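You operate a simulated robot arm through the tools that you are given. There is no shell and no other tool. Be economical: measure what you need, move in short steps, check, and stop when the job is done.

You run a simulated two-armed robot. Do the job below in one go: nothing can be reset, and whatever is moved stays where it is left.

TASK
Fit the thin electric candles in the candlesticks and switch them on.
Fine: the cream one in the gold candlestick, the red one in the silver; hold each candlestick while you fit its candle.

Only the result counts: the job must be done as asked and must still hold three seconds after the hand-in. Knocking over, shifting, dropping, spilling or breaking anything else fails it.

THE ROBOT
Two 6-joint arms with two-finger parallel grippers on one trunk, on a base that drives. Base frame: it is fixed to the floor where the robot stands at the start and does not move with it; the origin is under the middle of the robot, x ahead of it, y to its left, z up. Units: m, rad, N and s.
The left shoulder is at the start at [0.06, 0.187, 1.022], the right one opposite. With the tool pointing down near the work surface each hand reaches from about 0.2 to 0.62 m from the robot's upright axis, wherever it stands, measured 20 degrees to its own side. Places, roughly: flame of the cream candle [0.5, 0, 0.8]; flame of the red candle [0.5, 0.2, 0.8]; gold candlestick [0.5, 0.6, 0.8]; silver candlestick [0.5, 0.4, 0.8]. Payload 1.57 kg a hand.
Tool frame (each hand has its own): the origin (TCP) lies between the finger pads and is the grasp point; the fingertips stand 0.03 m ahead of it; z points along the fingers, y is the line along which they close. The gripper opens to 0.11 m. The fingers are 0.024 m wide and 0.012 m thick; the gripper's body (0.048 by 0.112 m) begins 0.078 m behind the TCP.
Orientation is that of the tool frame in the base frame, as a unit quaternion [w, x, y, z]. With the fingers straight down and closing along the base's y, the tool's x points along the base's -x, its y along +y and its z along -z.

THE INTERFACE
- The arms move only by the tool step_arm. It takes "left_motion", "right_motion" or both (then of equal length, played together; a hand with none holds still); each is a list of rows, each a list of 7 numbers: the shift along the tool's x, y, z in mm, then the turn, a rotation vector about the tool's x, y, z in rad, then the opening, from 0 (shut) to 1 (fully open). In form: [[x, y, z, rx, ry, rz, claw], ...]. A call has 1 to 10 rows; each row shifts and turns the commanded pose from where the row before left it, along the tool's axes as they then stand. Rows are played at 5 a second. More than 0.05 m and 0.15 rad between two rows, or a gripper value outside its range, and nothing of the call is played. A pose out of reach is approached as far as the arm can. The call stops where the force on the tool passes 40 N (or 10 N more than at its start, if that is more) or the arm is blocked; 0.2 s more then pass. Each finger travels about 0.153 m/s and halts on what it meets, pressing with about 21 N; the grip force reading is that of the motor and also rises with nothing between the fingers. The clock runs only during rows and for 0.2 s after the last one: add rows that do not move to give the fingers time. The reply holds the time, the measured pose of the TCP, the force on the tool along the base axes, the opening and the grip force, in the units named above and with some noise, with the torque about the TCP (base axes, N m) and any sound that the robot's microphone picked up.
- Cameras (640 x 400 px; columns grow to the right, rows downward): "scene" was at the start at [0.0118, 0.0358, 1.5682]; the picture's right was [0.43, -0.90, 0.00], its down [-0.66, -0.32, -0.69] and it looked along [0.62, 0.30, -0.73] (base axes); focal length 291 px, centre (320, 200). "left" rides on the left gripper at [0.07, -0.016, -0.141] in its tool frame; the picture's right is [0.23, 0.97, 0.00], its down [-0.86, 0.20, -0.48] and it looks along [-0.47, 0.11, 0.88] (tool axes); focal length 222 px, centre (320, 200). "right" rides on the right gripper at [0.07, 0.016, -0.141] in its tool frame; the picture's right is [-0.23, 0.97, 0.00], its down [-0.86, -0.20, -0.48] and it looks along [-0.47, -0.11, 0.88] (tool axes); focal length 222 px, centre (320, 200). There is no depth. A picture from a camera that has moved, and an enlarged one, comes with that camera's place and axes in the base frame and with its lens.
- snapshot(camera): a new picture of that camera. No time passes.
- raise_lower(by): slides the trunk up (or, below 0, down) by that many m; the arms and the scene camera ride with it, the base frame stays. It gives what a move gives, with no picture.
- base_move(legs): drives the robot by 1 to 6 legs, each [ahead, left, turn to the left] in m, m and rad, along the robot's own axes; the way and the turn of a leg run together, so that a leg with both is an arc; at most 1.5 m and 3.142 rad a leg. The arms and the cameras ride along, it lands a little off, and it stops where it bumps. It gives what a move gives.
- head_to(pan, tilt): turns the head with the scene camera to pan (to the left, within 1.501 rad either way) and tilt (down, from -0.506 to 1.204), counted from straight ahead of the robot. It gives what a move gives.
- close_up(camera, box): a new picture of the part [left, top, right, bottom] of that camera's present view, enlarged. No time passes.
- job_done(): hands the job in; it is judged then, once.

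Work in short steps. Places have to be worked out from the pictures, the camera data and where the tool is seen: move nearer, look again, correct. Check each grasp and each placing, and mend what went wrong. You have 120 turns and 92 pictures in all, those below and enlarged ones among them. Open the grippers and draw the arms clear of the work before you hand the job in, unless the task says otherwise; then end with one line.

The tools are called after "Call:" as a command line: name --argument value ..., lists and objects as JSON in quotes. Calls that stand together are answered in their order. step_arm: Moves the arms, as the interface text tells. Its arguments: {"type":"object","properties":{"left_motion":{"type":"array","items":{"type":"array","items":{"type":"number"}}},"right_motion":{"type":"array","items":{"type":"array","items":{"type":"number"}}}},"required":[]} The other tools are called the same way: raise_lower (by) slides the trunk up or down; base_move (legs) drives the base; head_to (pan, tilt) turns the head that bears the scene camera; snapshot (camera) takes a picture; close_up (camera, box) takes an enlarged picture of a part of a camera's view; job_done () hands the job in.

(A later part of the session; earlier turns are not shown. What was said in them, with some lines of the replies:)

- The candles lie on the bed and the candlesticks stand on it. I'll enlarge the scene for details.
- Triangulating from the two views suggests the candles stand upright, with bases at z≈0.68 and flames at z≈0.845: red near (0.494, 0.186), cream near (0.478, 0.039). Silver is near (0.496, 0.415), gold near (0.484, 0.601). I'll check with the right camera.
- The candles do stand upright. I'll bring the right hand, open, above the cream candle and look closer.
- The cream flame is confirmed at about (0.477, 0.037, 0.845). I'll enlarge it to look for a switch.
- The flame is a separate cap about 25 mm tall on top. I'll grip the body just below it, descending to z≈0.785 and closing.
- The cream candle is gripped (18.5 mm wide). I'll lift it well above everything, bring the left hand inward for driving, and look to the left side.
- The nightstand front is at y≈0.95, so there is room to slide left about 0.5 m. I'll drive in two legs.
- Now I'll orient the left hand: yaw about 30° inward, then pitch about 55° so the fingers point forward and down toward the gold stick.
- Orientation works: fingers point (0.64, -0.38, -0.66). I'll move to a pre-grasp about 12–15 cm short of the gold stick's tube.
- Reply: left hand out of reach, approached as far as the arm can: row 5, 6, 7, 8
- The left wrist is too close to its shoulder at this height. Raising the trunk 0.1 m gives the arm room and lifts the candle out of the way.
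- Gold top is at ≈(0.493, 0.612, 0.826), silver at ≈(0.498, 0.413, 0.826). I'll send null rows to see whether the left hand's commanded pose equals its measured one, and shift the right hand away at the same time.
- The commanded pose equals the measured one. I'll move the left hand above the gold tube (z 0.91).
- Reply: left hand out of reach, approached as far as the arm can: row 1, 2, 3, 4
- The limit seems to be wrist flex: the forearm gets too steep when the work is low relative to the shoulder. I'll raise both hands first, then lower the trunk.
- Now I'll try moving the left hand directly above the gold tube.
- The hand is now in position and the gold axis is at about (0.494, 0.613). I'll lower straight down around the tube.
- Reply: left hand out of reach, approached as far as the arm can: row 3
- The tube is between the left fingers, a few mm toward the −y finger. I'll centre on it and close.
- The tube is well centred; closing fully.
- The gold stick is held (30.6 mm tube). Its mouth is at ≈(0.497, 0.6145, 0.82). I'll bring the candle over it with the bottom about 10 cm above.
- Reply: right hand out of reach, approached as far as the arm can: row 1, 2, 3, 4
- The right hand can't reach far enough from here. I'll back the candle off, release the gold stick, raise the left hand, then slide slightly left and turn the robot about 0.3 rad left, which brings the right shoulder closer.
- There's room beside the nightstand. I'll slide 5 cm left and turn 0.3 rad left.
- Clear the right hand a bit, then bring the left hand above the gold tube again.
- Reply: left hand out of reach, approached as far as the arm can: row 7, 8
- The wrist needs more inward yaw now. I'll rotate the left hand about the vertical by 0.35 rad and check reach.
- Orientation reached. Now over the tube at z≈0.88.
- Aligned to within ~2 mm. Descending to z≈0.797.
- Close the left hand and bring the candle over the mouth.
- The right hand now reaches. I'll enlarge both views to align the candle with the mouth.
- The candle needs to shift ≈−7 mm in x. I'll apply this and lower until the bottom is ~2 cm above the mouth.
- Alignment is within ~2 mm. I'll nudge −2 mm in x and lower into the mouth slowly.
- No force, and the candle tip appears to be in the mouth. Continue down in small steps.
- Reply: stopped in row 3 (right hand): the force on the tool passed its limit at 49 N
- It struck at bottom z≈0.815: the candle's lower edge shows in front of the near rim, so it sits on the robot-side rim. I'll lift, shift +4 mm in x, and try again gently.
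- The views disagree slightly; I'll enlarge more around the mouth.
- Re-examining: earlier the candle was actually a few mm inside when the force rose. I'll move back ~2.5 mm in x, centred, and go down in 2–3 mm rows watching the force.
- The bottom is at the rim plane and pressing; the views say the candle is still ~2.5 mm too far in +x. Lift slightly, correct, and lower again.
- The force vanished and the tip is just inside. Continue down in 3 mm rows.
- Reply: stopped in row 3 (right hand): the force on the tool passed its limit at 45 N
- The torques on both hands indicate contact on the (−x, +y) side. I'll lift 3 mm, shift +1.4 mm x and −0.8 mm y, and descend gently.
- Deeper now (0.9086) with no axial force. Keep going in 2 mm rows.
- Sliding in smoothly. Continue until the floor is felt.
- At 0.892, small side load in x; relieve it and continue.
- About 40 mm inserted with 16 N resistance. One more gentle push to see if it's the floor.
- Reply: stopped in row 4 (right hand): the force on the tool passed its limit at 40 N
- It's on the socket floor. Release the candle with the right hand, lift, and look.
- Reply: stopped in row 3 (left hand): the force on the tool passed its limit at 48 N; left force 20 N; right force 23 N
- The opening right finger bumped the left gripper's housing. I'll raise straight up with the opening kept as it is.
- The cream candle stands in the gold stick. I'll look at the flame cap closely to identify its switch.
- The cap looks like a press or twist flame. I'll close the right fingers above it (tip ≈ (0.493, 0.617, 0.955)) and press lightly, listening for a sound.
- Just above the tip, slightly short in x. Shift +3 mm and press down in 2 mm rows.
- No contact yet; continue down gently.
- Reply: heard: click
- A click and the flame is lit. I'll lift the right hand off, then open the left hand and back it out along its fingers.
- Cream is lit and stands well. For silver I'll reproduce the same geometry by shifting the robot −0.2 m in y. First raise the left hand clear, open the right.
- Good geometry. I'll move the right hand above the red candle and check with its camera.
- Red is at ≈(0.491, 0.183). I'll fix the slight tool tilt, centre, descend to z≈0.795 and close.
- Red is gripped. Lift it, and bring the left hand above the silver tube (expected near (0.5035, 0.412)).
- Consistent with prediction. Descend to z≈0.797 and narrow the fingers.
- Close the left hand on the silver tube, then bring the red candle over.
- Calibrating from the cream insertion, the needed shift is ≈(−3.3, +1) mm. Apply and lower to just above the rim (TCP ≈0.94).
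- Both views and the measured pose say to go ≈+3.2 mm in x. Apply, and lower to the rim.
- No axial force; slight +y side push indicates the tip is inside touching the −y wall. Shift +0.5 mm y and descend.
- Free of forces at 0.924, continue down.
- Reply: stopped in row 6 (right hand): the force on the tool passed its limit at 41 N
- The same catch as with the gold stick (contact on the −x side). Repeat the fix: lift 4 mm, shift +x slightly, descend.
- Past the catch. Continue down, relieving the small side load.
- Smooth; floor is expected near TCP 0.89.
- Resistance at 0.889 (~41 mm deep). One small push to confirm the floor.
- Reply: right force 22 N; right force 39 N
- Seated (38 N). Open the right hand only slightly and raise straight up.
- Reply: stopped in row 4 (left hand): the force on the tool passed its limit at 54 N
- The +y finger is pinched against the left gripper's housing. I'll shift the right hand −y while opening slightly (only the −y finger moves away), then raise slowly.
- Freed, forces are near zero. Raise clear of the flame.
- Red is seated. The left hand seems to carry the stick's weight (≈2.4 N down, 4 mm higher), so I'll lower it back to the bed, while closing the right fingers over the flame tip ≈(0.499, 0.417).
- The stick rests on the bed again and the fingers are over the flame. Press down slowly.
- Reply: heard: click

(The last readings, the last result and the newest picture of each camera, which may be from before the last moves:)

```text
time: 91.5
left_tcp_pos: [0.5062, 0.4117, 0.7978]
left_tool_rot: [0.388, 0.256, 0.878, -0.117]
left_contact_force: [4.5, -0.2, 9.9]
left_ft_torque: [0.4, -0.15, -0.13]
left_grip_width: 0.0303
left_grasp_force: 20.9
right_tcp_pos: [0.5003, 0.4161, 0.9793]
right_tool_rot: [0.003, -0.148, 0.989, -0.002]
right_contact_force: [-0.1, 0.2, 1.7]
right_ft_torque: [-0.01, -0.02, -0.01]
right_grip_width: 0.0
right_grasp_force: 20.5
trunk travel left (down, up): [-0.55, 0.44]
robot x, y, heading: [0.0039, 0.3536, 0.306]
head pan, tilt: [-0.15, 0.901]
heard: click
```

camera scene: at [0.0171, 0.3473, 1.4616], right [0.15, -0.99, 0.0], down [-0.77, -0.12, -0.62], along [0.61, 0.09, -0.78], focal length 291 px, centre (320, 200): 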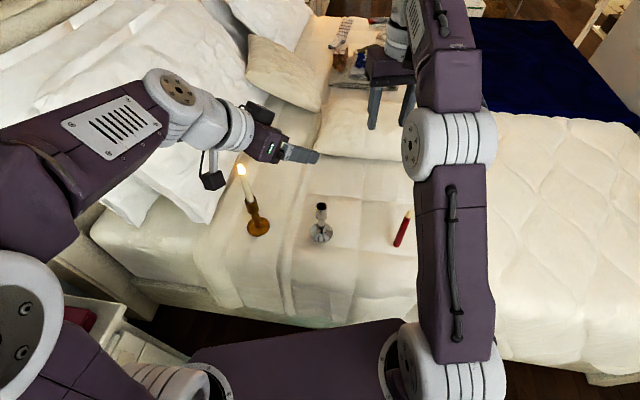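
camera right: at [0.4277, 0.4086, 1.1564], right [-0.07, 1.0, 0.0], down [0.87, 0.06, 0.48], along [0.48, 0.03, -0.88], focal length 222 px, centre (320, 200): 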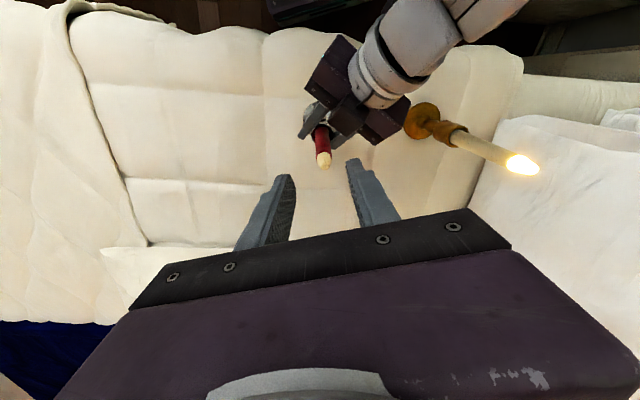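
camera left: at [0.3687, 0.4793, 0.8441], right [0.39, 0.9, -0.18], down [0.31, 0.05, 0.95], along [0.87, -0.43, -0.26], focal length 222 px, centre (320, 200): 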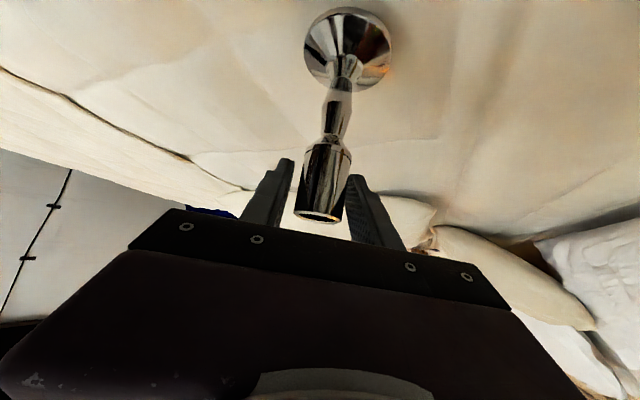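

Click heard. Lift the right hand, open the left, and back it out.

Call:
step_arm --right_motion '[[0, 0, -10, 0, 0, 0, 0], [0, 0, -40, 0, 0, 0, 0], [0, 0, -40, 0, 0, 0, 0], [0, -20, -20, 0, 0, 0, 0], [0, -40, 0, 0, 0, 0, 0], [0, -40, 0, 0, 0, 0, 0.3], [0, -40, 0, 0, 0, 0, 0.5], [0, 0, 0, 0, 0, 0, 0.5], [0, 0, 0, 0, 0, 0, 0.5]]' --left_motion '[[0, 0, 0, 0, 0, 0, 0], [0, 0, 0, 0, 0, 0, 0], [0, 0, 0, 0, 0, 0, 0.35], [0, 0, 0, 0, 0, 0, 0.45], [0, 0, 0, 0, 0, 0, 0.6], [0, 0, -15, 0, 0, 0, 0.6], [0, 0, -30, 0, 0, 0, 0.6], [0, 0, -40, 0, 0, 0, 0.6], [0, 0, -40, 0, 0, 0, 0.6]]'

Call:
snapshot --camera "scene"

```text
time: 93.5
left_tcp_pos: [0.4267, 0.4634, 0.8826]
left_tool_rot: [0.387, 0.256, 0.878, -0.117]
left_contact_force: [0.3, -0.5, 0.1]
left_ft_torque: [0.04, 0.01, 0.06]
left_grip_width: 0.0661
left_grasp_force: 0.1
right_tcp_pos: [0.5387, 0.281, 1.0912]
right_tool_rot: [0.003, -0.149, 0.989, -0.002]
right_contact_force: [-0.3, -0.7, 0.2]
right_ft_torque: [0.03, -0.02, -0.04]
right_grip_width: 0.0551
right_grasp_force: 0.1
trunk travel left (down, up): [-0.55, 0.44]
robot x, y, heading: [-0.0024, 0.3552, 0.297]
head pan, tilt: [-0.15, 0.901]
```

```text
3 pictures are left
camera scene: at [0.0158, 0.3477, 1.4616], right [0.15, -0.99, 0.0], down [-0.77, -0.12, -0.62], along [0.61, 0.09, -0.78], focal length 291 px, centre (320, 200)
```

scene: 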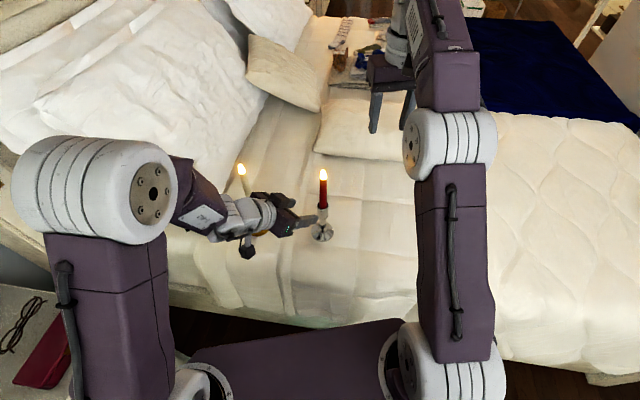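

Both candles are lit. Raise the left hand straight up, clear of the work.

Call:
step_arm --left_motion '[[-33, 0, -30, 0, 0, 0, 0.8], [-33, 0, -30, 0, 0, 0, 0.8], [-33, 0, -30, 0, 0, 0, 0.8], [-33, 0, -30, 0, 0, 0, 0.8], [-33, 0, -30, 0, 0, 0, 0.8], [0, 0, 0, 0, 0, 0, 1]]' --right_motion '[[0, -30, -20, 0, 0, 0, 0.8], [0, -30, -20, 0, 0, 0, 0.8], [0, -30, 0, 0, 0, 0, 0.8], [0, 0, 0, 0, 0, 0, 1], [0, 0, 0, 0, 0, 0, 1], [0, 0, 0, 0, 0, 0, 1]]'

Call:
close_up --camera "scene" --box '[200, 140, 380, 260]'

```text
time: 94.9
left_tcp_pos: [0.4288, 0.4643, 1.1071]
left_tool_rot: [0.387, 0.256, 0.878, -0.117]
left_contact_force: [-0.1, -0.9, 0.8]
left_ft_torque: [0.0, -0.03, -0.02]
left_grip_width: 0.1099
left_grasp_force: 0.0
right_tcp_pos: [0.5392, 0.1926, 1.1096]
right_tool_rot: [0.003, -0.149, 0.989, -0.002]
right_contact_force: [0.5, -0.5, -0.5]
right_ft_torque: [0.02, 0.01, 0.01]
right_grip_width: 0.1103
right_grasp_force: 0.1
right hand out of reach, approached as far as the arm can: row 1, 2, 3
trunk travel left (down, up): [-0.55, 0.44]
robot x, y, heading: [0.0009, 0.353, 0.302]
head pan, tilt: [-0.15, 0.901]
```

```text
3.33 times, centred on (290, 200) of scene
camera zoom: at [0.0173, 0.3479, 1.4616], right [0.15, -0.99, 0.0], down [-0.77, -0.12, -0.62], along [0.61, 0.09, -0.78], focal length 971 px, centre (420, 200)
```

zoom: 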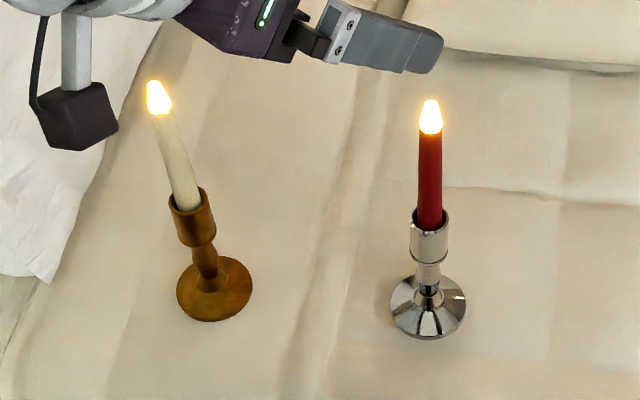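

Both candles are seated in the right candlesticks, lit and standing, and both hands are open and clear. Handing in.

Call:
job_done

```text
The job is handed in.
```

The job is handed in: the cream candle is in the gold candlestick and the red one in the silver. Each candlestick was held while its candle was fitted. Both candles clicked on and were lit and standing in the last picture.
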